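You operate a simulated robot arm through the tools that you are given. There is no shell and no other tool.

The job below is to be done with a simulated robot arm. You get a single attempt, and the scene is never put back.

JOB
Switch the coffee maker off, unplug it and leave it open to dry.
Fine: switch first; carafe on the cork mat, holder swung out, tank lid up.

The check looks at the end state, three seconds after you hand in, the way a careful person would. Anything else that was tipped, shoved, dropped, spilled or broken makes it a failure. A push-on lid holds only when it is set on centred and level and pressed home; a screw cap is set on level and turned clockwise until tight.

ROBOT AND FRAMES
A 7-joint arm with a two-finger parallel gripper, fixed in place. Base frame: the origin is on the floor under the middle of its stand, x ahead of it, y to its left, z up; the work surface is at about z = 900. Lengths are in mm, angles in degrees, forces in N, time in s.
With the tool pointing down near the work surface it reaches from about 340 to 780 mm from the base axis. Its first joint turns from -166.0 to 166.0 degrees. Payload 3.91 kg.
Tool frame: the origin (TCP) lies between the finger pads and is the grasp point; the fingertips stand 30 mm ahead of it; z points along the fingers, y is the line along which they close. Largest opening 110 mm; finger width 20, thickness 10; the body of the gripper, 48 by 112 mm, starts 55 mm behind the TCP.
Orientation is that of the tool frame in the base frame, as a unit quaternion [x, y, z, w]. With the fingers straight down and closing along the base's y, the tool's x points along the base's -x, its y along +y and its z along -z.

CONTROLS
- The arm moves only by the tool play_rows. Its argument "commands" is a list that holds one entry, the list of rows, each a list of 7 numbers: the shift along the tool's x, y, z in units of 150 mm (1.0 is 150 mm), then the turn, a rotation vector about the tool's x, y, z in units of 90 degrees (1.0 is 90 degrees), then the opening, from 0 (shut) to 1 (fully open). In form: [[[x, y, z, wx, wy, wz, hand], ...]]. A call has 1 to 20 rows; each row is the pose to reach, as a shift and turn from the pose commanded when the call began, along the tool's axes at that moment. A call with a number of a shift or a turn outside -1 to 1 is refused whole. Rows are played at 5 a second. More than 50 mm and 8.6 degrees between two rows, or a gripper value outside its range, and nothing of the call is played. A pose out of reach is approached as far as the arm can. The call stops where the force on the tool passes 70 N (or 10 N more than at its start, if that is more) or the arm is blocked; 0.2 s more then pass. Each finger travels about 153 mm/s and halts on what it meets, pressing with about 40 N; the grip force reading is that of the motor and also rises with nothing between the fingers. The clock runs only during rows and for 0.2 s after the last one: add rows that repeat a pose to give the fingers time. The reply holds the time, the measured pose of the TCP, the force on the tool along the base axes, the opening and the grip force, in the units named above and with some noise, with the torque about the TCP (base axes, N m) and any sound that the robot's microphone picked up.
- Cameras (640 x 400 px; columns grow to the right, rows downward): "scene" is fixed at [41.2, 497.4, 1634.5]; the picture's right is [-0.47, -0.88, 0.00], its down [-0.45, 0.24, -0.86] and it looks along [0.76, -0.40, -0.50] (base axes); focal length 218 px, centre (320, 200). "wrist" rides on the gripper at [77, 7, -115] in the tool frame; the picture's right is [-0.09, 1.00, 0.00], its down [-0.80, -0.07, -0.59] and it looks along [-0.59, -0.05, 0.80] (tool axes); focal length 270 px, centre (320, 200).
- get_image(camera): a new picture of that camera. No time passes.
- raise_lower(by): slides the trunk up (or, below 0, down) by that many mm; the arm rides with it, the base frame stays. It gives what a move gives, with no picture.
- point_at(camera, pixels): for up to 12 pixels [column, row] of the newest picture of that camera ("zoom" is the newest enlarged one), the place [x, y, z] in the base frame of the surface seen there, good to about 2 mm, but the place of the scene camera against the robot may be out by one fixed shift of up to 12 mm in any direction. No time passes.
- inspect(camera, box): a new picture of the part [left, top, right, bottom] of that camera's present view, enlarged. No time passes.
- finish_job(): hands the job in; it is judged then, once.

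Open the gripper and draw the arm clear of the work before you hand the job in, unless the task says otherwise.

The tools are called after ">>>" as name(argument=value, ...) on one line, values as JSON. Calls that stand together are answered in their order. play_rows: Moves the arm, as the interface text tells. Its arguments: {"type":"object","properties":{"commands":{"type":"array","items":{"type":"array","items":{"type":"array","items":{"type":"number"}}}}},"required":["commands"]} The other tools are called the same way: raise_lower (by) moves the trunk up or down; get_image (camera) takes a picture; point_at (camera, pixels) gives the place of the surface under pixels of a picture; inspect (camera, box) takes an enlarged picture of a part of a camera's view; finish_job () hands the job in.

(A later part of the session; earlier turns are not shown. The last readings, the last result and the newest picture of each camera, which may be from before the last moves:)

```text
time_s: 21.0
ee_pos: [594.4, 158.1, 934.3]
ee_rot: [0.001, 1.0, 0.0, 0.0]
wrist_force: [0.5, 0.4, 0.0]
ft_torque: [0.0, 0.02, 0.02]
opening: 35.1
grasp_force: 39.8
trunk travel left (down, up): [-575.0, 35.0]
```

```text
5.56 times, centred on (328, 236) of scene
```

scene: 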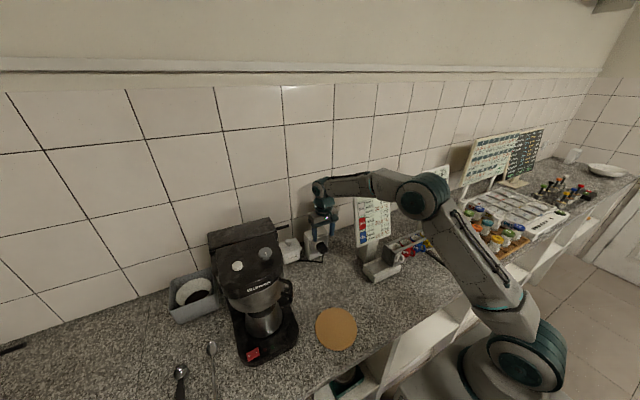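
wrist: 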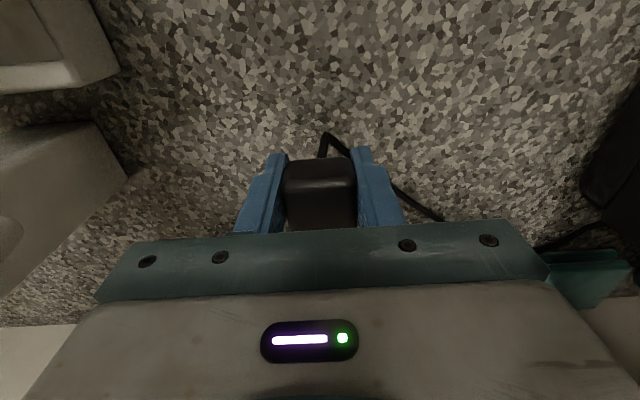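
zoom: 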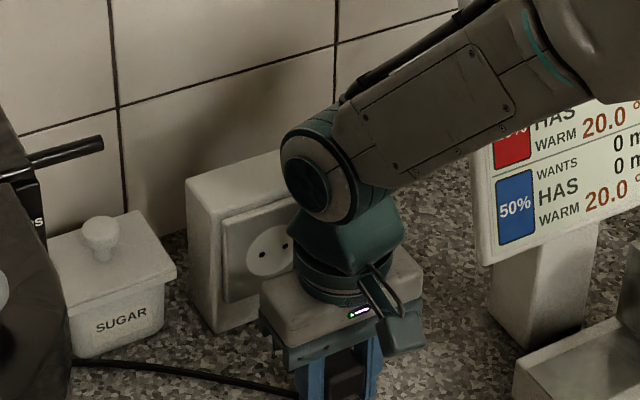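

The socket holes are bare, so the plug is out. I open the fingers and lift straight up.

>>> play_rows(commands=[[[0, 0, 0, 0, 0, 0, 0.4], [0, 0, 0, 0, 0, 0, 0.6], [0, 0, 0, 0, 0, 0, 0.6], [0, 0, -0.2, 0, 0, 0, 0.6], [0, 0, -0.5, 0, 0, 0, 0.6], [0, 0, -0.8, 0, 0, 0, 0.6], [0, 0, -1.0, 0, 0, 0, 0.6]]])

>>> get_image(camera="wrist")

>>> get_image(camera="scene")

```text
time_s: 22.6
ee_pos: [595.1, 157.9, 1085.1]
ee_rot: [0.0, 1.0, 0.0, 0.001]
wrist_force: [0.4, 1.0, 0.2]
ft_torque: [0.0, 0.04, 0.02]
opening: 66.2
grasp_force: 0.0
trunk travel left (down, up): [-575.0, 35.0]
```

```text
taken
```

wrist: 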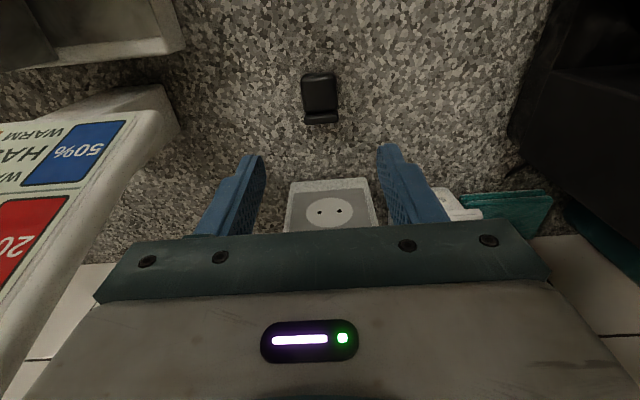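

```text
taken
```

scene: 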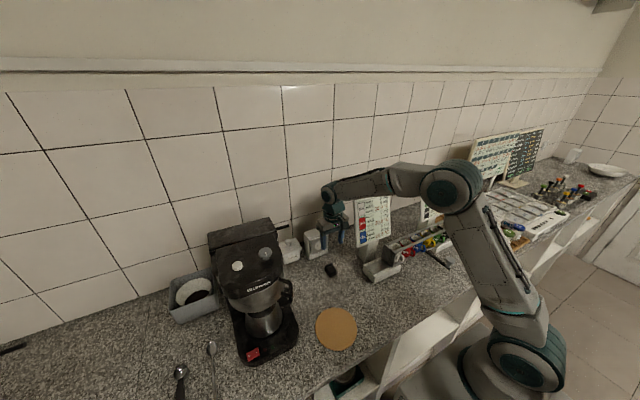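

The plug lies on the counter at wrist (320,95) and the socket is empty. I draw back towards the robot and turn the tool to look at the machine's right side.

>>> play_rows(commands=[[[0.25, 0, -0.1, 0, 0, 0, 0.6], [0.5, 0, -0.2, 0, 0, 0, 0.6], [0.75, 0, -0.3, 0, 0, -0.09, 0.6], [1.0, 0, -0.4, 0, 0, -0.18, 0.6], [1.0, 0, -0.4, 0, 0, -0.27, 0.6], [1.0, 0, -0.4, 0, 0, -0.36, 0.6], [1.0, 0, -0.4, 0, 0, -0.45, 0.6], [1.0, 0, -0.4, 0, 0, -0.54, 0.6], [1.0, 0, -0.4, 0, 0, -0.63, 0.6], [1.0, 0, -0.4, 0, 0, -0.72, 0.6], [1.0, 0, -0.4, 0, 0, -0.81, 0.6], [1.0, 0, -0.4, 0, 0, -0.9, 0.6], [1.0, 0, -0.4, 0, 0, -1.0, 0.6]]])

>>> get_image(camera="wrist")

>>> get_image(camera="scene")

```text
refused: row 13 steps farther than a row can; nothing moved
```

```text
taken
```

wrist: 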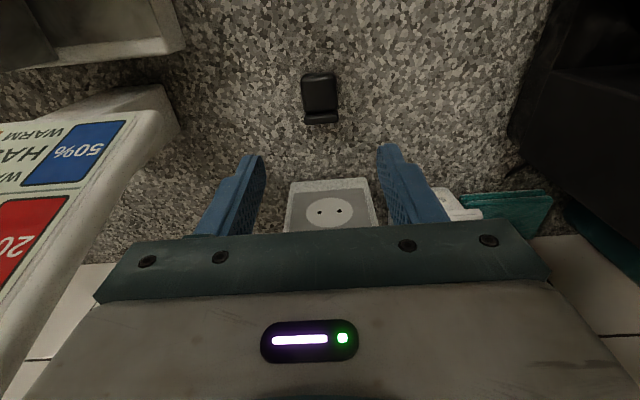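

```text
taken
```

scene: 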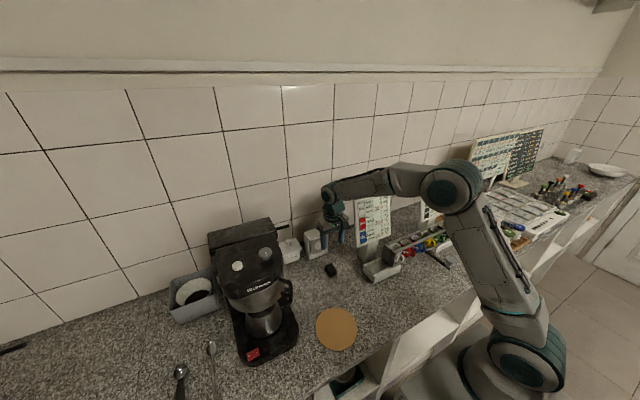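

The last row's turn was 9° (limit 8.6°), so nothing moved. I repeat with smaller turn steps.

>>> play_rows(commands=[[[0.25, 0, -0.1, 0, 0, 0, 0.6], [0.5, 0, -0.2, 0, 0, 0, 0.6], [0.75, 0, -0.3, 0, 0, -0.09, 0.6], [1.0, 0, -0.4, 0, 0, -0.18, 0.6], [1.0, 0, -0.4, 0, 0, -0.27, 0.6], [1.0, 0, -0.4, 0, 0, -0.36, 0.6], [1.0, 0, -0.4, 0, 0, -0.45, 0.6], [1.0, 0, -0.4, 0, 0, -0.54, 0.6], [1.0, 0, -0.4, 0, 0, -0.63, 0.6], [1.0, 0, -0.4, 0, 0, -0.72, 0.6], [1.0, 0, -0.4, 0, 0, -0.81, 0.6], [1.0, 0, -0.4, 0, 0, -0.9, 0.6], [1.0, 0, -0.4, 0, 0, -0.99, 0.6]]])

>>> get_image(camera="wrist")

>>> get_image(camera="scene")

```text
time_s: 25.4
ee_pos: [445.0, 160.3, 1145.1]
ee_rot: [-0.703, 0.711, 0.0, 0.0]
wrist_force: [0.1, -0.3, -0.1]
ft_torque: [-0.03, 0.02, 0.02]
opening: 66.1
grasp_force: 0.1
trunk travel left (down, up): [-575.0, 35.0]
```

```text
taken
```

wrist: 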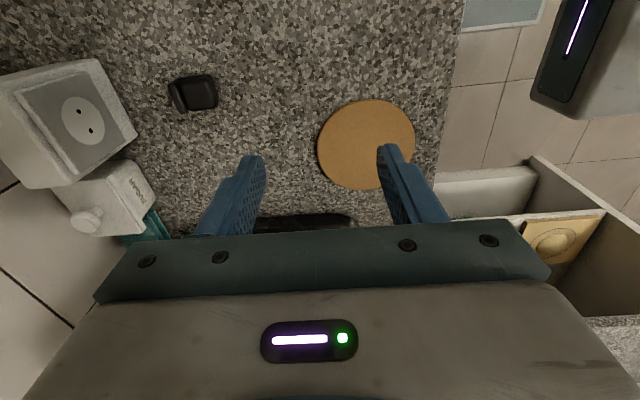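

```text
taken
```

scene: 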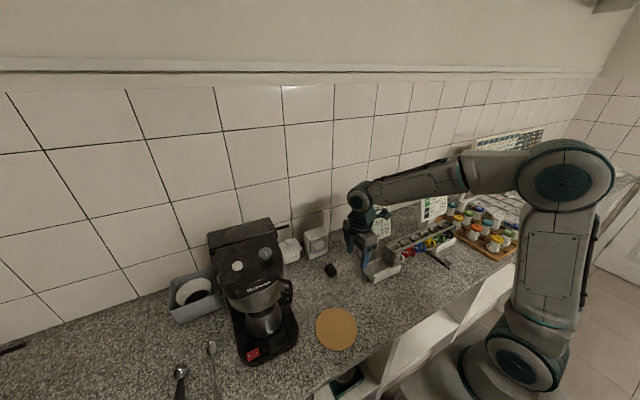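

The tool now faces the machine's right side. I tilt it 45° towards +y and come down a little, so the camera looks at the carafe handle.

>>> play_rows(commands=[[[-0.03, 0, 0.08, 0, -0.085, 0, 0.6], [-0.06, 0, 0.16, 0, -0.17, 0, 0.6], [-0.1, 0.01, 0.25, 0, -0.255, 0, 0.6], [-0.13, 0.02, 0.35, 0, -0.34, 0, 0.6], [-0.17, 0.03, 0.45, 0, -0.42, 0, 0.6], [-0.2, 0.03, 0.55, 0, -0.5, 0, 0.6]]])

>>> get_image(camera="wrist")

>>> get_image(camera="scene")

```text
time_s: 26.8
ee_pos: [440.7, 189.8, 1063.3]
ee_rot: [-0.647, 0.658, 0.269, 0.274]
wrist_force: [-0.4, 0.2, -0.3]
ft_torque: [0.0, 0.01, -0.02]
opening: 65.8
grasp_force: 0.0
trunk travel left (down, up): [-575.0, 35.0]
```

```text
taken
```

wrist: 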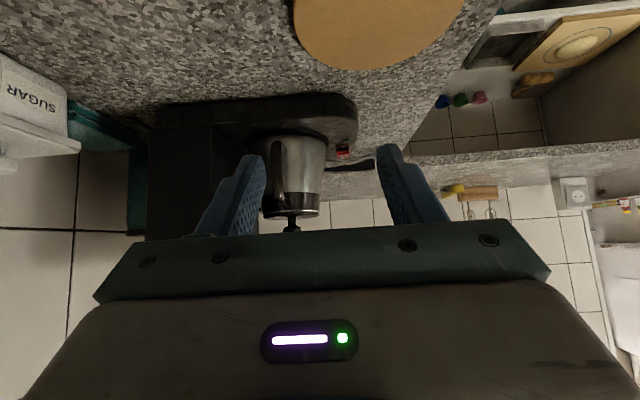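

```text
taken
```

scene: 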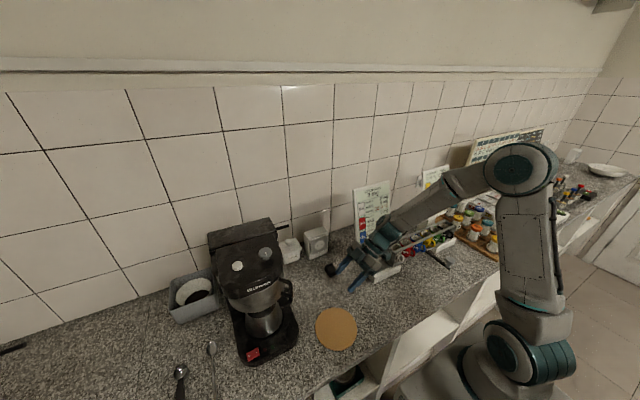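

The gripper hides the holder from this height. I raise the tool about 130 mm, keeping the tilt, and open the fingers fully for a freer view.

>>> play_rows(commands=[[[-0.15, -0.05, -0.15, 0, 0, 0, 0.8], [-0.3, -0.1, -0.3, 0, 0, 0, 1], [-0.45, -0.15, -0.45, 0, 0, 0, 1], [-0.6, -0.2, -0.6, 0, 0, 0, 1], [-0.6, -0.2, -0.6, 0, 0, 0, 1]]])

>>> get_image(camera="wrist")

>>> inspect(camera="wrist", box=[130, 60, 410, 240])

```text
time_s: 28.0
ee_pos: [470.4, 188.5, 1190.1]
ee_rot: [-0.649, 0.658, 0.268, 0.272]
wrist_force: [0.5, -0.5, 0.3]
ft_torque: [0.07, 0.03, -0.02]
opening: 110.1
grasp_force: 0.0
trunk travel left (down, up): [-575.0, 35.0]
```

```text
taken
```

wrist: 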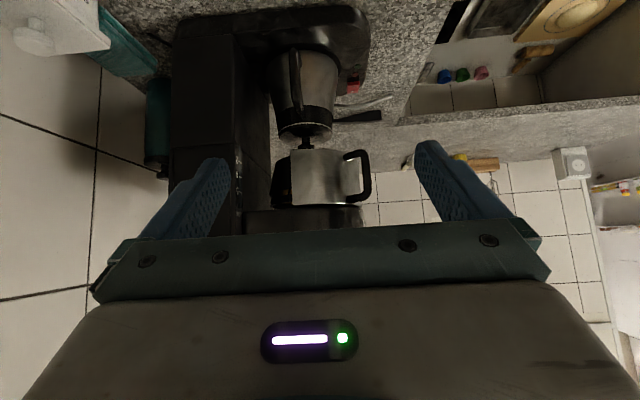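

```text
2.22 times, centred on (270, 150) of wrist
```

zoom: 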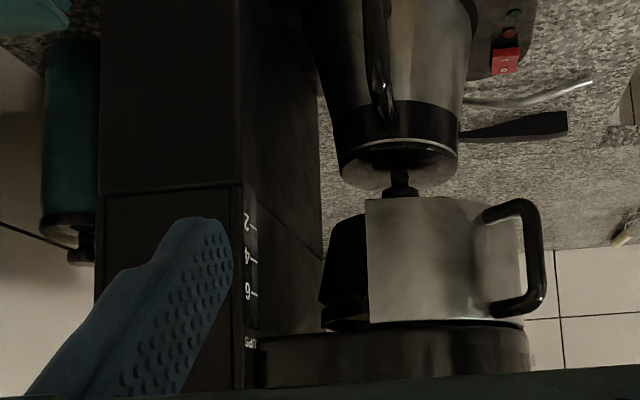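

Now the carafe handle (wrist about 297,90), the metal holder (320,175) with its D-handle (369,175), and the tank gauge are all in view. I take points on them.

>>> point_at(camera="wrist", pixels=[[369, 175], [353, 197], [353, 155], [320, 172], [293, 172], [359, 172], [281, 181], [297, 91], [295, 69], [299, 109], [320, 87], [306, 122]])

>>> inspect(camera="wrist", box=[250, 40, 378, 120])

>>> inspect(camera="wrist", box=[250, 120, 410, 230])

```text
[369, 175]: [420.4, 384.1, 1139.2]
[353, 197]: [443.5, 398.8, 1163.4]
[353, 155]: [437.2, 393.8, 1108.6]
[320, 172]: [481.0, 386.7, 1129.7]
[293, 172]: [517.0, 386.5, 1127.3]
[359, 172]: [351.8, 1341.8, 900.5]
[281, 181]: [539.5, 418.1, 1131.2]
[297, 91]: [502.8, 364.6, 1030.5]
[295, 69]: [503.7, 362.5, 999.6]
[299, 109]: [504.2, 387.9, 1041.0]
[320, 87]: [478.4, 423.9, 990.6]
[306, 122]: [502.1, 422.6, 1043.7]
```

```text
5.00 times, centred on (314, 80) of wrist
```

zoom: 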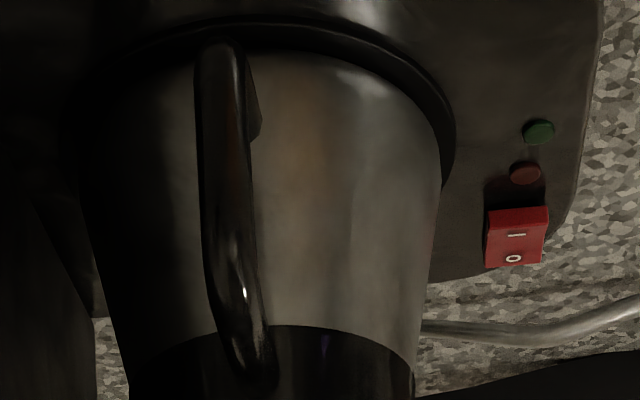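

```text
3.64 times, centred on (330, 175) of wrist
```

zoom: 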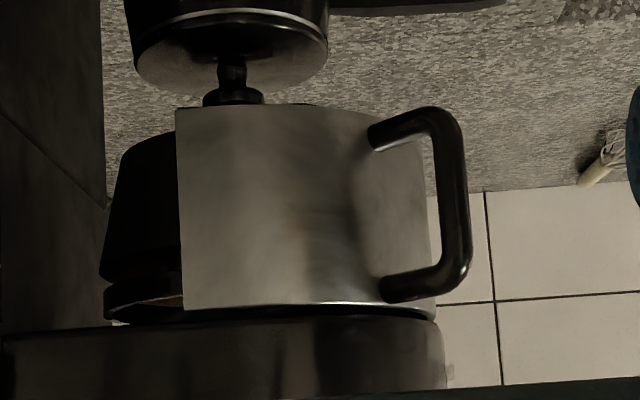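

The carafe handle's vertical bar is at about (503,363,1000–1030), and the holder's D-handle at about (420,384,1139). Before pulling the carafe I want the clearance between its rim and the drip stem, so I lower the camera to about rim height.

>>> play_rows(commands=[[[0.15, -0.04, 0.15, 0, 0, 0, 1], [0.3, -0.08, 0.3, 0, 0, 0, 1], [0.45, -0.12, 0.45, 0, 0, 0, 1], [0.6, -0.15, 0.6, 0, 0, 0, 1], [0.6, -0.15, 0.6, 0, 0, 0, 1]]])

>>> inspect(camera="wrist", box=[230, 130, 390, 240])

>>> get_image(camera="wrist")

```text
time_s: 29.2
ee_pos: [494.9, 188.3, 1063.7]
ee_rot: [-0.648, 0.658, 0.268, 0.273]
wrist_force: [-0.3, -0.1, -0.2]
ft_torque: [0.0, -0.02, -0.02]
opening: 109.9
grasp_force: 0.1
trunk travel left (down, up): [-575.0, 35.0]
```

```text
3.64 times, centred on (310, 185) of wrist
```

zoom: 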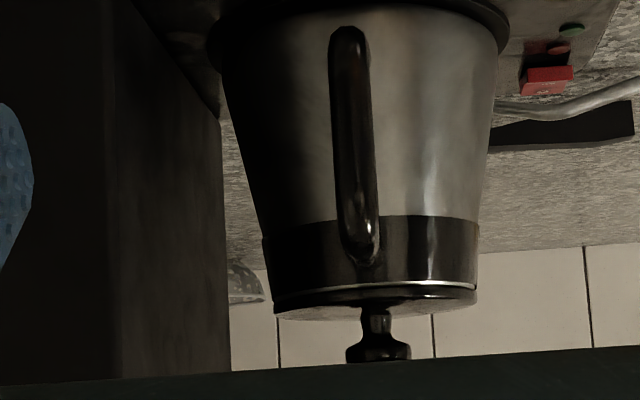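

```text
taken
```

wrist: 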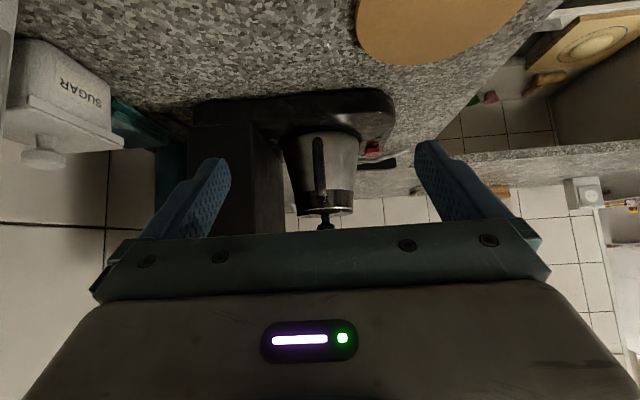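

I measure the stem (wrist about 326,218), rim and handle from here.

>>> point_at(camera="wrist", pixels=[[326, 222], [326, 219], [326, 217], [326, 215], [326, 213.5], [326, 212], [318, 213.5], [338, 213.5], [319, 165], [319, 180], [320, 195], [318, 145]])

>>> point_at(camera="wrist", pixels=[[290, 140], [350, 140], [291, 190], [351, 190], [335, 140], [335, 133], [340, 190], [345, 210], [323, 200], [299, 205], [320, 150], [316, 150]])

```text
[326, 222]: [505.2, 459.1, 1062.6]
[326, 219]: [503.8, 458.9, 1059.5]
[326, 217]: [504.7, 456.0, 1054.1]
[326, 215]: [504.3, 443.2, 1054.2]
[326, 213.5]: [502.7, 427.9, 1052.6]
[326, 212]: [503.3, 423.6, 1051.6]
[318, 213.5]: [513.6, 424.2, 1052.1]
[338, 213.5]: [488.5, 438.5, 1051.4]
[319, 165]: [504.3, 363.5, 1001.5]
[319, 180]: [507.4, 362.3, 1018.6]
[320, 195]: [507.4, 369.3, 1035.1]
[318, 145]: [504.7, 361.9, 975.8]
```

```text
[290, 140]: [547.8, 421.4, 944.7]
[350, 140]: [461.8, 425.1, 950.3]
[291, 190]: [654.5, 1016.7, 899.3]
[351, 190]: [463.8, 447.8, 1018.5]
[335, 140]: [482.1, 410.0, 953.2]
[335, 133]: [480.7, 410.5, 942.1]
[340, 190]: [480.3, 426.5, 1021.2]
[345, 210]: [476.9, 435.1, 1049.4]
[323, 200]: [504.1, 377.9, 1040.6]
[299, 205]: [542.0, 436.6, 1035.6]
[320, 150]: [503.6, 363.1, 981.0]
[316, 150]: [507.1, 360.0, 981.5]
```

The carafe's axis is near (503,464), rim top z about 1053, and the stem tip hangs right over it, so it must slide out nearly level. I check the column's side face, the holder's underside and the hot-plate ring.

>>> point_at(camera="wrist", pixels=[[270, 160], [250, 160], [280, 190], [284, 215], [240, 200], [205, 130], [250, 100], [330, 100], [385, 110], [300, 127], [330, 127], [345, 130]])

>>> inspect(camera="wrist", box=[270, 90, 398, 170])

```text
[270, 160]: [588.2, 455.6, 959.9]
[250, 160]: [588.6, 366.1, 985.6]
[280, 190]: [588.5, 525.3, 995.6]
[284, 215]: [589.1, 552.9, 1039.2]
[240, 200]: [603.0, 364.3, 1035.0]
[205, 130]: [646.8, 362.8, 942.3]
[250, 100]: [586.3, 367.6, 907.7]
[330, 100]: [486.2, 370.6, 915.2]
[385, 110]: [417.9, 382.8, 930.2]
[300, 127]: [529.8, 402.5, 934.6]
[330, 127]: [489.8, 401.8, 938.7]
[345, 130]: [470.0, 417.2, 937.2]
```

```text
5.00 times, centred on (334, 130) of wrist
```

zoom: 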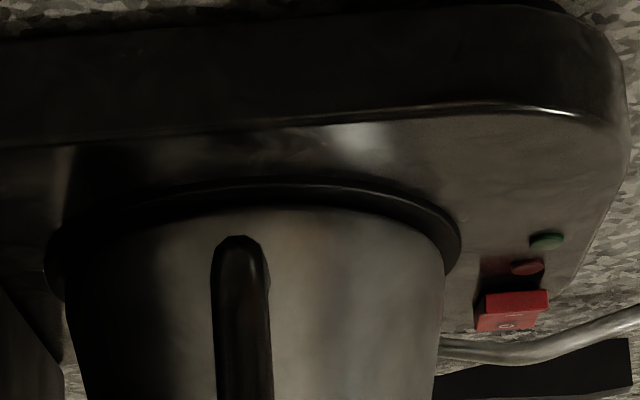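

The column's front is at x 588, its side at y 364, and the carafe stands on a slightly raised hot plate with no lip. I'll grasp the handle bar near (505,368,1003), tool tilted 30°, fingers closing along x; first I move to a standoff.

>>> play_rows(commands=[[[-0.14, -0.02, 0.09, 0, 0.04, 0, 0.7], [-0.28, -0.04, 0.19, 0, 0.08, 0, 0.45], [-0.42, -0.06, 0.28, 0, 0.125, 0, 0.45], [-0.565, -0.07, 0.377, 0, 0.167, 0, 0.45], [-0.565, -0.07, 0.377, 0, 0.167, 0, 0.45]]])

>>> get_image(camera="wrist")

>>> get_image(camera="scene")

```text
time_s: 30.4
ee_pos: [506.3, 288.0, 1082.2]
ee_rot: [-0.677, 0.689, 0.181, 0.184]
wrist_force: [-0.1, 0.5, -1.0]
ft_torque: [0.03, 0.01, 0.03]
opening: 49.4
grasp_force: 0.0
trunk travel left (down, up): [-575.0, 35.0]
```

```text
taken
```

wrist: 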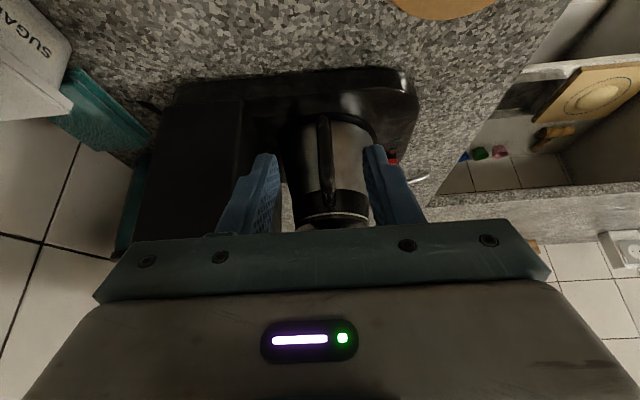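

```text
taken
```

scene: 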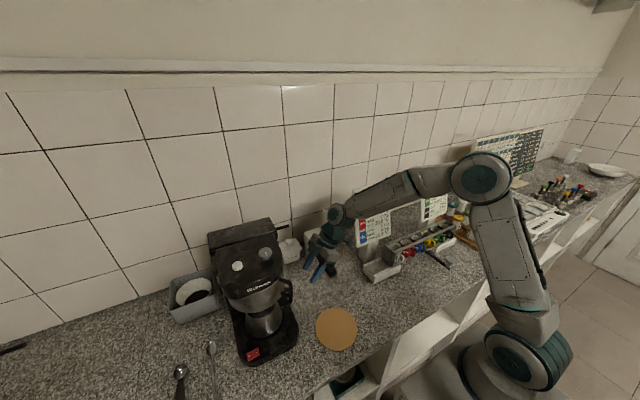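

The handle bar is between the fingers' lines (wrist 325,120–205). I measure it again from closer.

>>> inspect(camera="wrist", box=[256, 100, 396, 230])

>>> point_at(camera="wrist", pixels=[[324, 125], [324, 140], [325, 155], [326, 170], [327, 185], [327, 195], [329, 203], [321, 150], [329, 150], [321, 170], [331, 170], [345, 150]])

```text
3.08 times, centred on (326, 165) of wrist
```

zoom: 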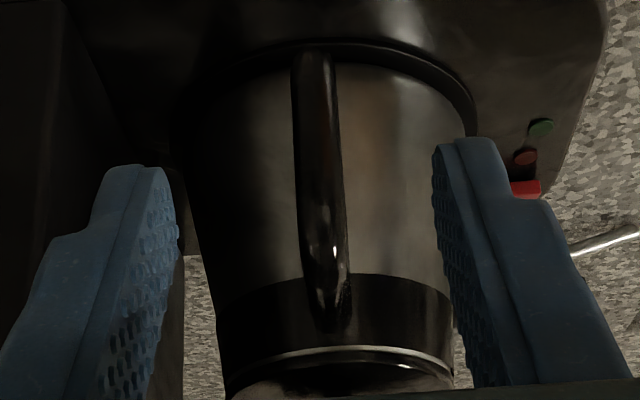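

```text
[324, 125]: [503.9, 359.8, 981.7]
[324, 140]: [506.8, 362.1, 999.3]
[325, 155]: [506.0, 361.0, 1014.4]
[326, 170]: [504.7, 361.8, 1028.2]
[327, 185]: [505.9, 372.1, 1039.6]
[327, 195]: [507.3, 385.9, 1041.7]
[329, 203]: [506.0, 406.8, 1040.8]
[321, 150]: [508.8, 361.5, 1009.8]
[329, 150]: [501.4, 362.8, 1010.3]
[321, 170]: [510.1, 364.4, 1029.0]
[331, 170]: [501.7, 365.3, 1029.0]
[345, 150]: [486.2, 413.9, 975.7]
```

The bar is at x 500–511, outer face y 361, z 965–1030. I move in along the tool axis with the fingers on either side of it.

>>> play_rows(commands=[[[-0.1, 0, 0.1, 0, 0, 0, 0.45], [-0.199, 0.005, 0.25, 0, 0, 0, 0.45], [-0.199, 0.005, 0.4, 0, 0, 0, 0.45], [-0.199, 0.005, 0.55, 0, 0, 0, 0.45], [-0.199, 0.005, 0.65, 0, 0, 0, 0.45], [-0.199, 0.005, 0.723, 0, 0, 0, 0.45], [-0.199, 0.005, 0.723, 0, 0, 0, 0.45]]])

>>> get_image(camera="wrist")

>>> inspect(camera="scene", box=[200, 190, 360, 310])

```text
time_s: 32.0
ee_pos: [505.8, 367.9, 1002.8]
ee_rot: [-0.678, 0.688, 0.181, 0.184]
wrist_force: [-0.3, 0.9, -0.7]
ft_torque: [0.03, 0.01, 0.01]
opening: 49.3
grasp_force: 0.0
trunk travel left (down, up): [-575.0, 35.0]
```

```text
taken
```

wrist: 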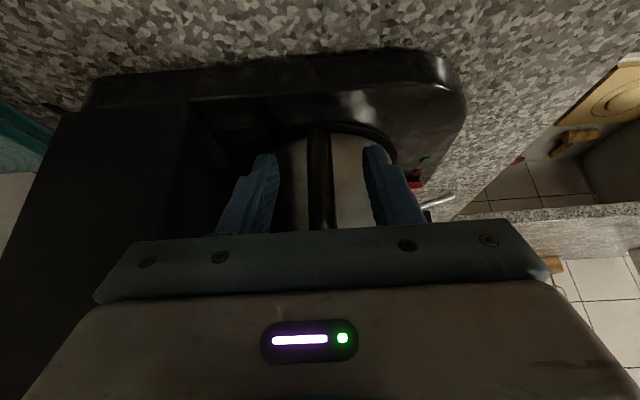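

```text
3.33 times, centred on (280, 250) of scene
```

zoom: 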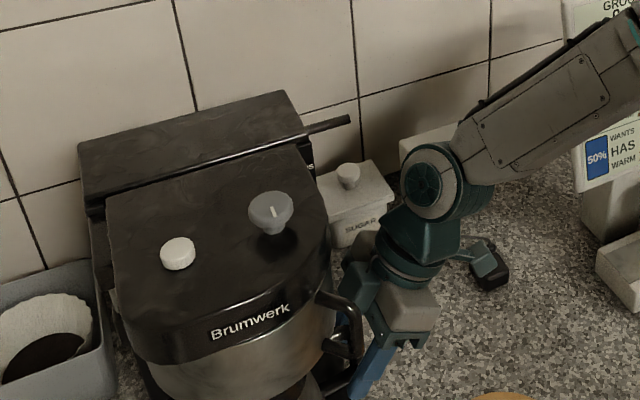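

The bar is centred between the pads at (318,190). I close on it.

>>> play_rows(commands=[[[0, 0, 0, 0, 0, 0, 0.3], [0, 0, 0, 0, 0, 0, 0.15], [0, 0, 0, 0, 0, 0, 0], [0, 0, 0, 0, 0, 0, 0]]])

>>> get_image(camera="wrist")

```text
time_s: 33.0
ee_pos: [505.2, 368.3, 1004.7]
ee_rot: [-0.677, 0.689, 0.182, 0.183]
wrist_force: [-0.7, 1.5, 0.1]
ft_torque: [-0.16, -0.01, -0.01]
opening: 13.5
grasp_force: 39.8
trunk travel left (down, up): [-575.0, 35.0]
```

```text
taken
```

wrist: 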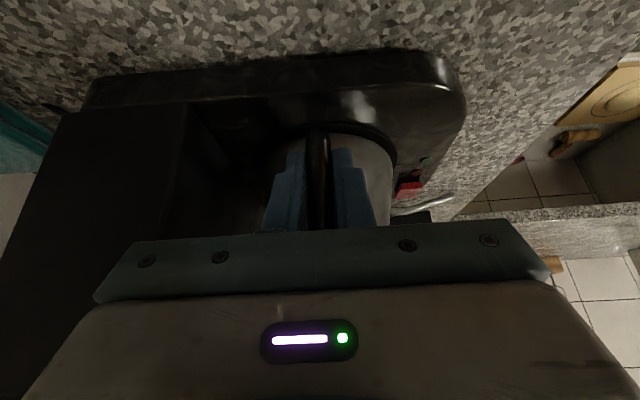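

The grip holds the 13.5 mm bar. I lift a mere 1.5 mm to feel the weight and any contact with the stem.

>>> play_rows(commands=[[[-0.0025, 0, -0.0043, 0, 0, 0, 0], [-0.005, 0, -0.0087, 0, 0, 0, 0], [-0.005, 0, -0.0087, 0, 0, 0, 0]]])

>>> get_image(camera="wrist")

```text
time_s: 33.8
ee_pos: [505.9, 366.7, 1004.9]
ee_rot: [-0.677, 0.689, 0.181, 0.184]
wrist_force: [0.1, 0.7, -0.9]
ft_torque: [-0.65, 0.02, -0.02]
opening: 14.0
grasp_force: 40.1
trunk travel left (down, up): [-575.0, 35.0]
```

```text
taken
```

wrist: 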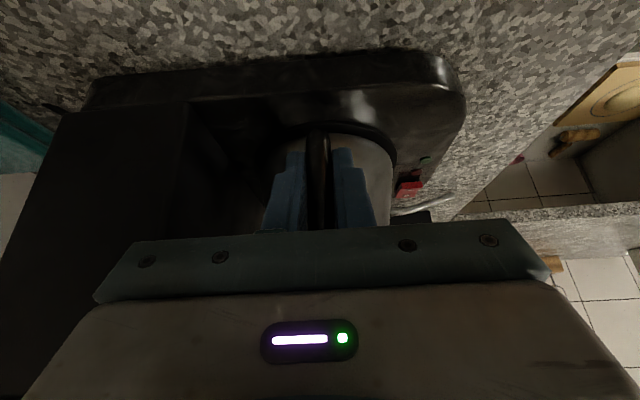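

The torque (-0.65 N·m about x) shows some of the carafe's weight on the tool. I slide it out about 20 mm towards the front right and check.

>>> play_rows(commands=[[[0.025, 0.017, -0.014, 0, 0, 0, 0], [0.049, 0.033, -0.028, 0, 0, 0, 0], [0.074, 0.05, -0.043, 0, 0, 0, 0], [0.098, 0.067, -0.057, 0, 0, 0, 0], [0.098, 0.067, -0.057, 0, 0, 0, 0]]])

>>> get_image(camera="wrist")

>>> inspect(camera="scene", box=[200, 230, 360, 360])

```text
time_s: 35.0
ee_pos: [496.5, 350.2, 1005.6]
ee_rot: [-0.678, 0.688, 0.181, 0.184]
wrist_force: [0.2, 0.7, 0.2]
ft_torque: [-0.63, 0.03, 0.01]
opening: 13.8
grasp_force: 39.6
trunk travel left (down, up): [-575.0, 35.0]
```

```text
taken
```

wrist: 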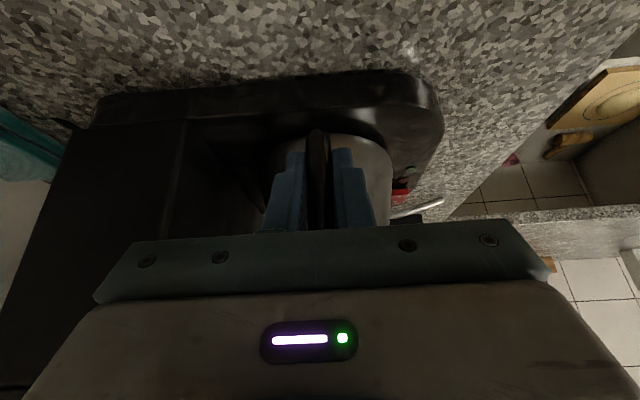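

```text
3.08 times, centred on (280, 295) of scene
```

zoom: 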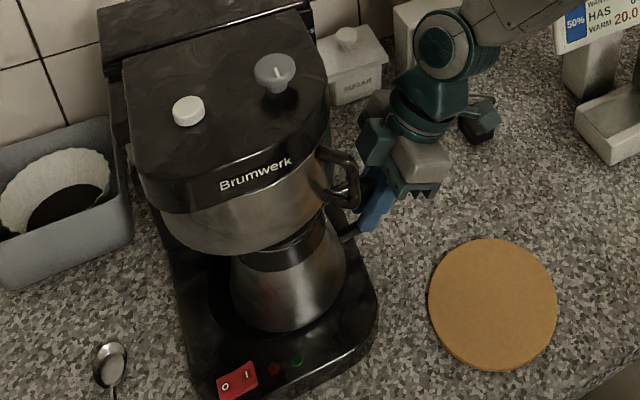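

The carafe slides along level, its handle firmly held. I carry on along the same diagonal, lifting about 6 mm once the rim is past the stem.

>>> play_rows(commands=[[[0.05, 0.033, -0.029, 0, 0, 0, 0], [0.1, 0.067, -0.058, 0, 0, 0, 0], [0.15, 0.1, -0.087, 0, 0, 0, 0], [0.2, 0.133, -0.115, 0, 0, 0, 0], [0.25, 0.167, -0.144, 0, 0, 0, 0], [0.29, 0.2, -0.19, 0, 0, 0, 0], [0.38, 0.267, -0.266, 0, 0, 0, 0], [0.48, 0.333, -0.324, 0, 0, 0, 0], [0.48, 0.333, -0.324, 0, 0, 0, 0]]])

>>> get_image(camera="scene")

>>> inspect(camera="scene", box=[200, 230, 360, 360])

>>> get_image(camera="wrist")

```text
time_s: 37.0
ee_pos: [444.8, 264.7, 1011.8]
ee_rot: [-0.678, 0.688, 0.182, 0.184]
wrist_force: [0.2, 0.8, -8.2]
ft_torque: [-0.67, -0.02, -0.01]
opening: 13.5
grasp_force: 40.2
trunk travel left (down, up): [-575.0, 35.0]
```

```text
taken
```

scene: 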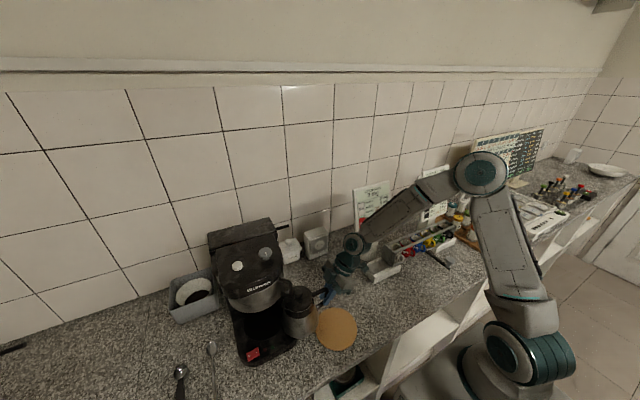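

```text
3.08 times, centred on (280, 295) of scene
```

zoom: 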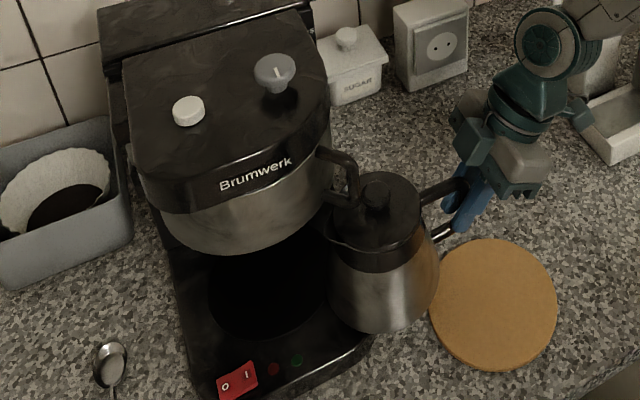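

```text
taken
```

wrist: 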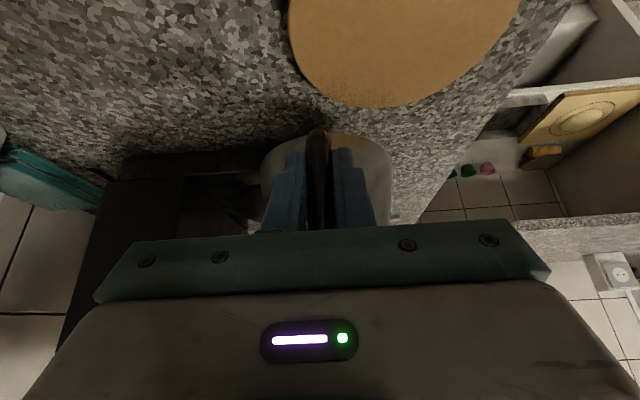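

The carafe (with its lid and knob) hangs level, weight about 8 N, and is clear of the machine. I carry it over the mat, axis to about (388,261).

>>> play_rows(commands=[[[0.096, 0.06, -0.056, 0, 0, 0, 0], [0.192, 0.12, -0.111, 0, 0, 0, 0], [0.288, 0.18, -0.167, 0, 0, 0, 0], [0.385, 0.24, -0.222, 0, 0, 0, 0], [0.481, 0.3, -0.278, 0, 0, 0, 0], [0.577, 0.36, -0.333, 0, 0, 0, 0], [0.577, 0.36, -0.333, 0, 0, 0, 0]]])

>>> get_image(camera="scene")

>>> inspect(camera="scene", box=[280, 250, 420, 370])

>>> get_image(camera="wrist")

```text
time_s: 38.6
ee_pos: [387.7, 166.8, 1010.4]
ee_rot: [-0.677, 0.689, 0.181, 0.184]
wrist_force: [0.5, 0.1, -7.7]
ft_torque: [-0.65, -0.02, 0.0]
opening: 13.7
grasp_force: 39.9
trunk travel left (down, up): [-575.0, 35.0]
```

```text
taken
```

scene: 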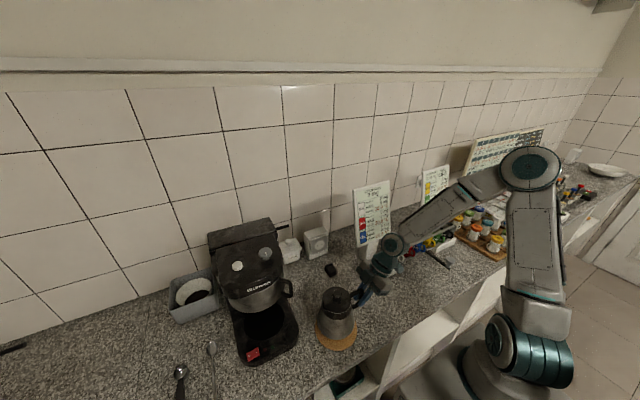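

```text
3.33 times, centred on (350, 310) of scene
```

zoom: 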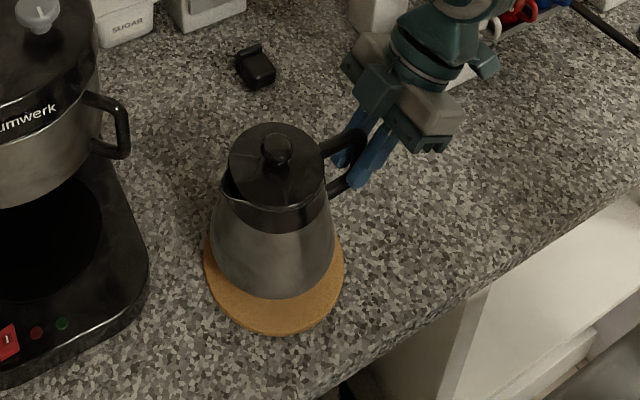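

```text
taken
```

wrist: 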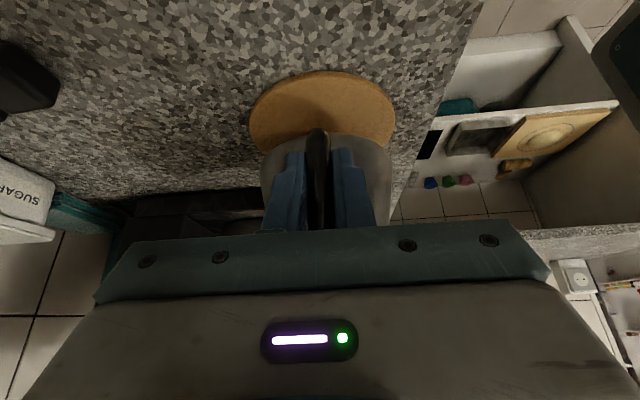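

The carafe is over the mat, about 40 mm up. I check its axis from the lid knob (scene 337,294) and the mat's visible rim.

>>> point_at(camera="scene", pixels=[[337.4, 293.5], [337, 300], [325, 300], [345, 304], [332, 288], [338, 289], [316, 336], [336, 350], [354, 336], [318, 324], [347, 326], [330, 338]])

>>> point_at(camera="wrist", pixels=[[252, 115], [394, 115], [323, 73], [270, 140], [380, 140], [300, 140], [350, 138], [287, 140]])

```text
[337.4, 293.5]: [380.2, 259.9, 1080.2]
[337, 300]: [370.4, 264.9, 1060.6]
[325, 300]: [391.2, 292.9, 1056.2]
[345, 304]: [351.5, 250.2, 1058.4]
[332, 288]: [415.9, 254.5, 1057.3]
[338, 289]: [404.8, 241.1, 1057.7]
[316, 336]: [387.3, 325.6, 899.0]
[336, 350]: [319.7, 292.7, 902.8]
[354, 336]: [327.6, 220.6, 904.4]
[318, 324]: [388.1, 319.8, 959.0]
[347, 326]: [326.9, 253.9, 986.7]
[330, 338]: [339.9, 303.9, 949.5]
```

```text
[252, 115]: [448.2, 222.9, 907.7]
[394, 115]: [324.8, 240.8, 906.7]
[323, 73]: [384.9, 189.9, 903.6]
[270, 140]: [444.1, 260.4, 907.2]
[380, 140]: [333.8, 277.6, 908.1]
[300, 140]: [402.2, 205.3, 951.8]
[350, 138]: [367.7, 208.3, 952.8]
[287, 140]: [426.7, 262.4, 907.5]
```

The axis is at about (387,262), well centred on the mat, and the lid is level. I lower 34 mm.

>>> play_rows(commands=[[[0.03, 0, 0.052, 0, 0, 0, 0], [0.06, 0, 0.104, 0, 0, 0, 0], [0.09, 0, 0.156, 0, 0, 0, 0], [0.113, 0, 0.196, 0, 0, 0, 0], [0.113, 0, 0.196, 0, 0, 0, 0]]])

>>> inspect(camera="scene", box=[280, 250, 420, 370])

```text
time_s: 39.8
ee_pos: [388.5, 166.3, 978.7]
ee_rot: [-0.678, 0.689, 0.181, 0.184]
wrist_force: [0.4, -0.2, -7.5]
ft_torque: [-0.66, 0.01, 0.01]
opening: 13.9
grasp_force: 39.7
trunk travel left (down, up): [-575.0, 35.0]
```

```text
3.33 times, centred on (350, 310) of scene
```

zoom: 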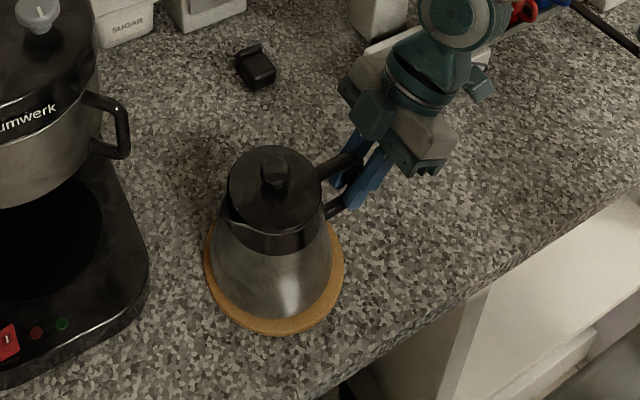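

The weight still hangs on the tool (-7.5 N). I go on down in 1.5 mm steps until the mat takes it.

>>> play_rows(commands=[[[0.005, 0, 0.0087, 0, 0, 0, 0], [0.01, 0, 0.0173, 0, 0, 0, 0], [0.015, 0, 0.026, 0, 0, 0, 0], [0.015, 0, 0.026, 0, 0, 0, 0]]])

```text
time_s: 40.8
ee_pos: [388.2, 167.2, 972.6]
ee_rot: [-0.678, 0.688, 0.182, 0.185]
wrist_force: [0.0, -0.6, 6.5]
ft_torque: [1.02, 0.02, 0.0]
opening: 13.7
grasp_force: 40.1
trunk travel left (down, up): [-575.0, 35.0]
```

The carafe now stands on the mat (force +6.5 N, a bit of press). I ease up 1 mm to unload before letting go.

>>> play_rows(commands=[[[-0.002, 0, -0.0035, 0, 0, 0, 0], [-0.0035, 0, -0.006, 0, 0, 0, 0], [-0.0035, 0, -0.006, 0, 0, 0, 0]]])

```text
time_s: 41.6
ee_pos: [389.0, 166.6, 973.9]
ee_rot: [-0.678, 0.689, 0.18, 0.184]
wrist_force: [1.4, 1.8, -1.0]
ft_torque: [0.42, -0.07, -0.08]
opening: 13.6
grasp_force: 39.5
trunk travel left (down, up): [-575.0, 35.0]
```

Nearly unloaded. I open the fingers to about 50 mm and wait a moment.

>>> play_rows(commands=[[[0, 0, 0, 0, 0, 0, 0.18], [0, 0, 0, 0, 0, 0, 0.3], [0, 0, 0, 0, 0, 0, 0.45], [0, 0, 0, 0, 0, 0, 0.45]]])

>>> get_image(camera="wrist")

>>> inspect(camera="scene", box=[280, 250, 420, 370])

```text
time_s: 42.6
ee_pos: [387.8, 166.7, 974.3]
ee_rot: [-0.677, 0.689, 0.181, 0.185]
wrist_force: [-0.7, 1.0, 0.0]
ft_torque: [0.0, -0.01, -0.04]
opening: 49.5
grasp_force: 0.0
trunk travel left (down, up): [-575.0, 35.0]
```

```text
taken
```

wrist: 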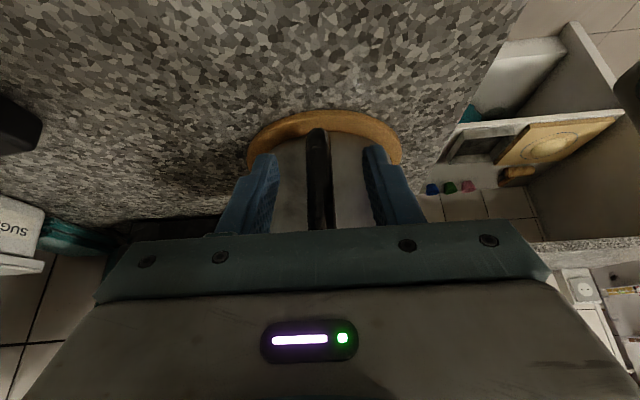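

```text
3.33 times, centred on (350, 310) of scene
```

zoom: 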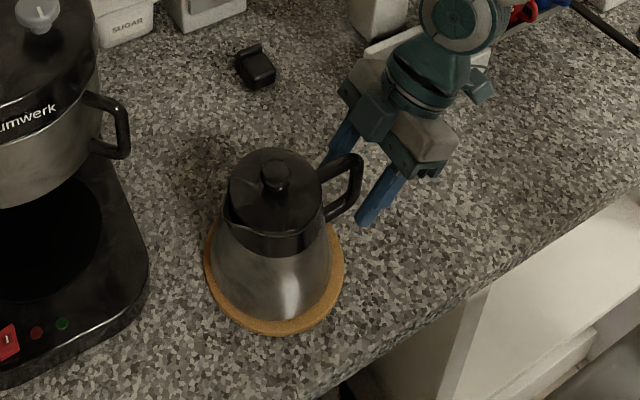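

The carafe stands free and upright on the mat. I draw back along the tool axis.

>>> play_rows(commands=[[[0, 0, -0.2, 0, 0, 0, 0.45], [0, 0, -0.45, 0, 0, 0, 0.45], [0, 0, -0.7, 0, 0, 0, 0.45], [0, 0, -1.0, 0, 0, 0, 0.45], [0, 0, -1.0, 0, 0, 0, 0.45]]])

>>> get_image(camera="scene")

>>> inspect(camera="scene", box=[190, 200, 350, 320])

```text
time_s: 43.8
ee_pos: [389.1, 90.5, 1104.1]
ee_rot: [-0.677, 0.689, 0.181, 0.184]
wrist_force: [0.2, 0.0, 0.5]
ft_torque: [0.01, 0.0, -0.01]
opening: 49.3
grasp_force: 0.1
trunk travel left (down, up): [-575.0, 35.0]
```

```text
taken
```

scene: 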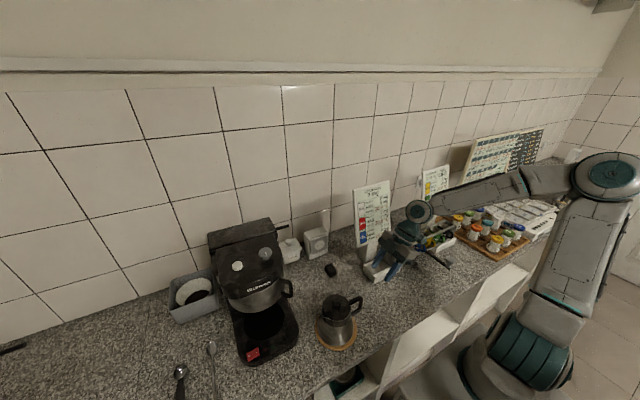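

```text
3.33 times, centred on (270, 260) of scene
```

zoom: 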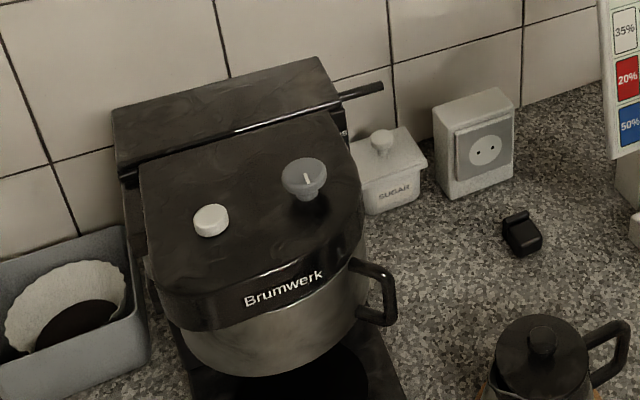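

The tank lid has a bar along its front edge that sticks out at the right (zoom 360,92). Now I go to the front of the machine to find the holder's hinge side; first up and untilt.

>>> play_rows(commands=[[[-0.14, 0.13, -0.12, 0, 0.066, 0, 0.6], [-0.28, 0.26, -0.24, 0, 0.133, 0, 0.8], [-0.42, 0.39, -0.36, 0, 0.2, 0, 1], [-0.57, 0.53, -0.47, 0, 0.266, 0, 1], [-0.72, 0.667, -0.584, 0, 0.333, 0, 1]]])

```text
time_s: 45.0
ee_pos: [287.4, 144.0, 1234.1]
ee_rot: [-0.702, 0.713, -0.001, 0.0]
wrist_force: [0.5, -0.4, -0.3]
ft_torque: [-0.02, 0.01, -0.03]
opening: 110.3
grasp_force: 0.1
trunk travel left (down, up): [-575.0, 35.0]
```

I turn the tool back to face the wall (+x) while moving left.

>>> play_rows(commands=[[[-0.09, 0.02, -0.02, 0, 0, 0.09, 1], [-0.18, 0.04, -0.04, 0, 0, 0.18, 1], [-0.27, 0.06, -0.06, 0, 0, 0.27, 1], [-0.36, 0.08, -0.08, 0, 0, 0.36, 1], [-0.45, 0.1, -0.1, 0, 0, 0.45, 1], [-0.54, 0.12, -0.12, 0, 0, 0.54, 1], [-0.63, 0.14, -0.14, 0, 0, 0.63, 1], [-0.72, 0.16, -0.16, 0, 0, 0.72, 1], [-0.81, 0.18, -0.18, 0, 0, 0.81, 1], [-0.9, 0.2, -0.2, 0, 0, 0.9, 1], [-1.0, 0.2, -0.2, 0, 0, 0.99, 1]]])

```text
time_s: 47.4
ee_pos: [260.1, 294.2, 1264.4]
ee_rot: [0.001, 1.0, -0.001, 0.0]
wrist_force: [0.4, -0.6, -0.4]
ft_torque: [0.01, 0.01, -0.01]
opening: 109.8
grasp_force: 0.1
trunk travel left (down, up): [-575.0, 35.0]
```

Now tilt 30° forward and move further left for the front view.

>>> play_rows(commands=[[[0.05, 0.2, -0.03, 0, -0.066, 0, 1], [0.1, 0.4, -0.06, 0, -0.133, 0, 1], [0.15, 0.6, -0.09, 0, -0.2, 0, 1], [0.2, 0.8, -0.11, 0, -0.266, 0, 1], [0.2, 1.0, -0.13, 0, -0.333, 0, 1]]])

>>> get_image(camera="wrist")

>>> inspect(camera="wrist", box=[230, 80, 440, 240])

```text
time_s: 48.7
ee_pos: [255.2, 423.6, 1310.2]
ee_rot: [0.014, 0.981, 0.062, 0.183]
wrist_force: [0.4, 0.6, 0.8]
ft_torque: [-0.01, -0.03, 0.02]
opening: 109.9
grasp_force: 0.1
trunk travel left (down, up): [-575.0, 35.0]
stopped in row 5: the arm was blocked; the commanded pose is now the measured one
```

```text
taken
```

wrist: 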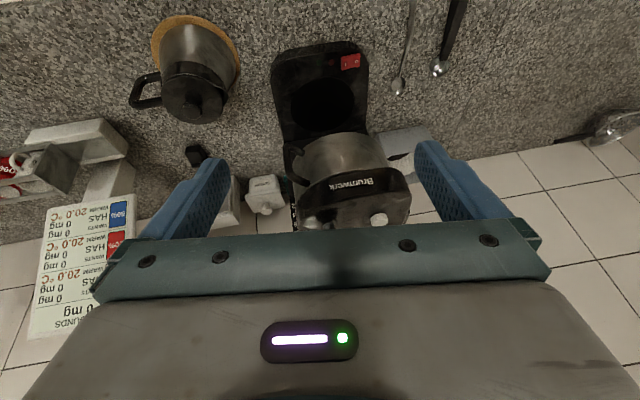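

```text
2.50 times, centred on (335, 160) of wrist
```

zoom: 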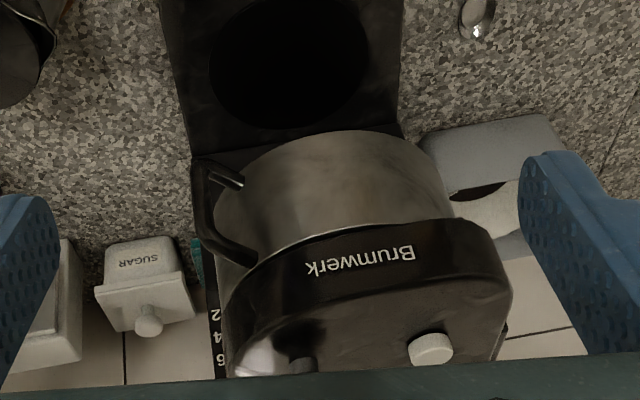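

The move halted near the end (no contact force, most likely a joint limit), and I have a useful view. I look closely at the left side of the holder with the scene camera.

>>> inspect(camera="scene", box=[205, 240, 285, 300])

>>> get_image(camera="scene")

```text
6.67 times, centred on (245, 270) of scene
```

zoom: 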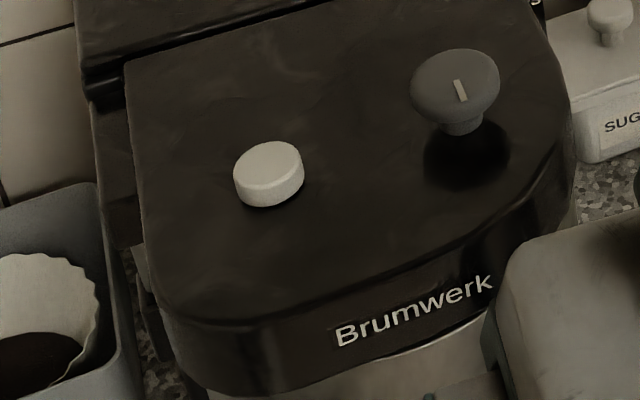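

```text
taken
```

scene: 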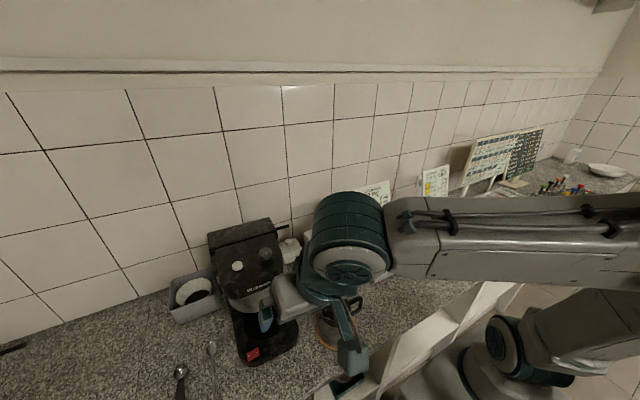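

The wrist ended slightly rolled. I correct the orientation while moving left and lower, so I can look at the machine's left side.

>>> play_rows(commands=[[[0.05, 0.15, 0.1, 0.018, -0.025, -0.01, 1], [0.1, 0.32, 0.2, 0.036, -0.05, -0.019, 1], [0.15, 0.48, 0.3, 0.054, -0.074, -0.028, 1], [0.2, 0.64, 0.38, 0.072, -0.0986, -0.038, 1], [0.249, 0.809, 0.447, 0.072, -0.0986, -0.038, 1]]])

```text
time_s: 49.3
ee_pos: [277.9, 438.9, 1329.1]
ee_rot: [0.029, 0.983, 0.108, 0.147]
wrist_force: [0.6, 0.6, -0.4]
ft_torque: [-0.03, -0.02, -0.01]
opening: 110.0
grasp_force: 0.0
trunk travel left (down, up): [-575.0, 35.0]
stopped in row 2: the arm was blocked; the commanded pose is now the measured one
```

The arm is blocked again in this direction and drifts upward; I look at its posture before choosing another route.

>>> get_image(camera="scene")

>>> get_image(camera="wrist")

```text
taken
```

scene: 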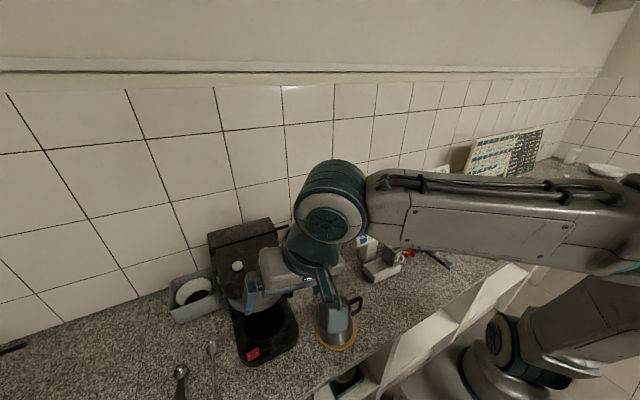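

```text
taken
```

wrist: 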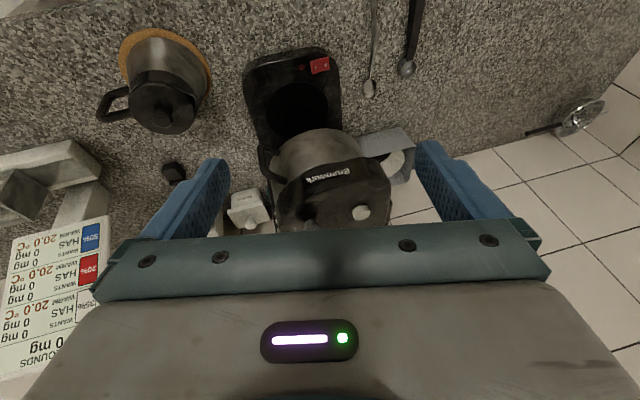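

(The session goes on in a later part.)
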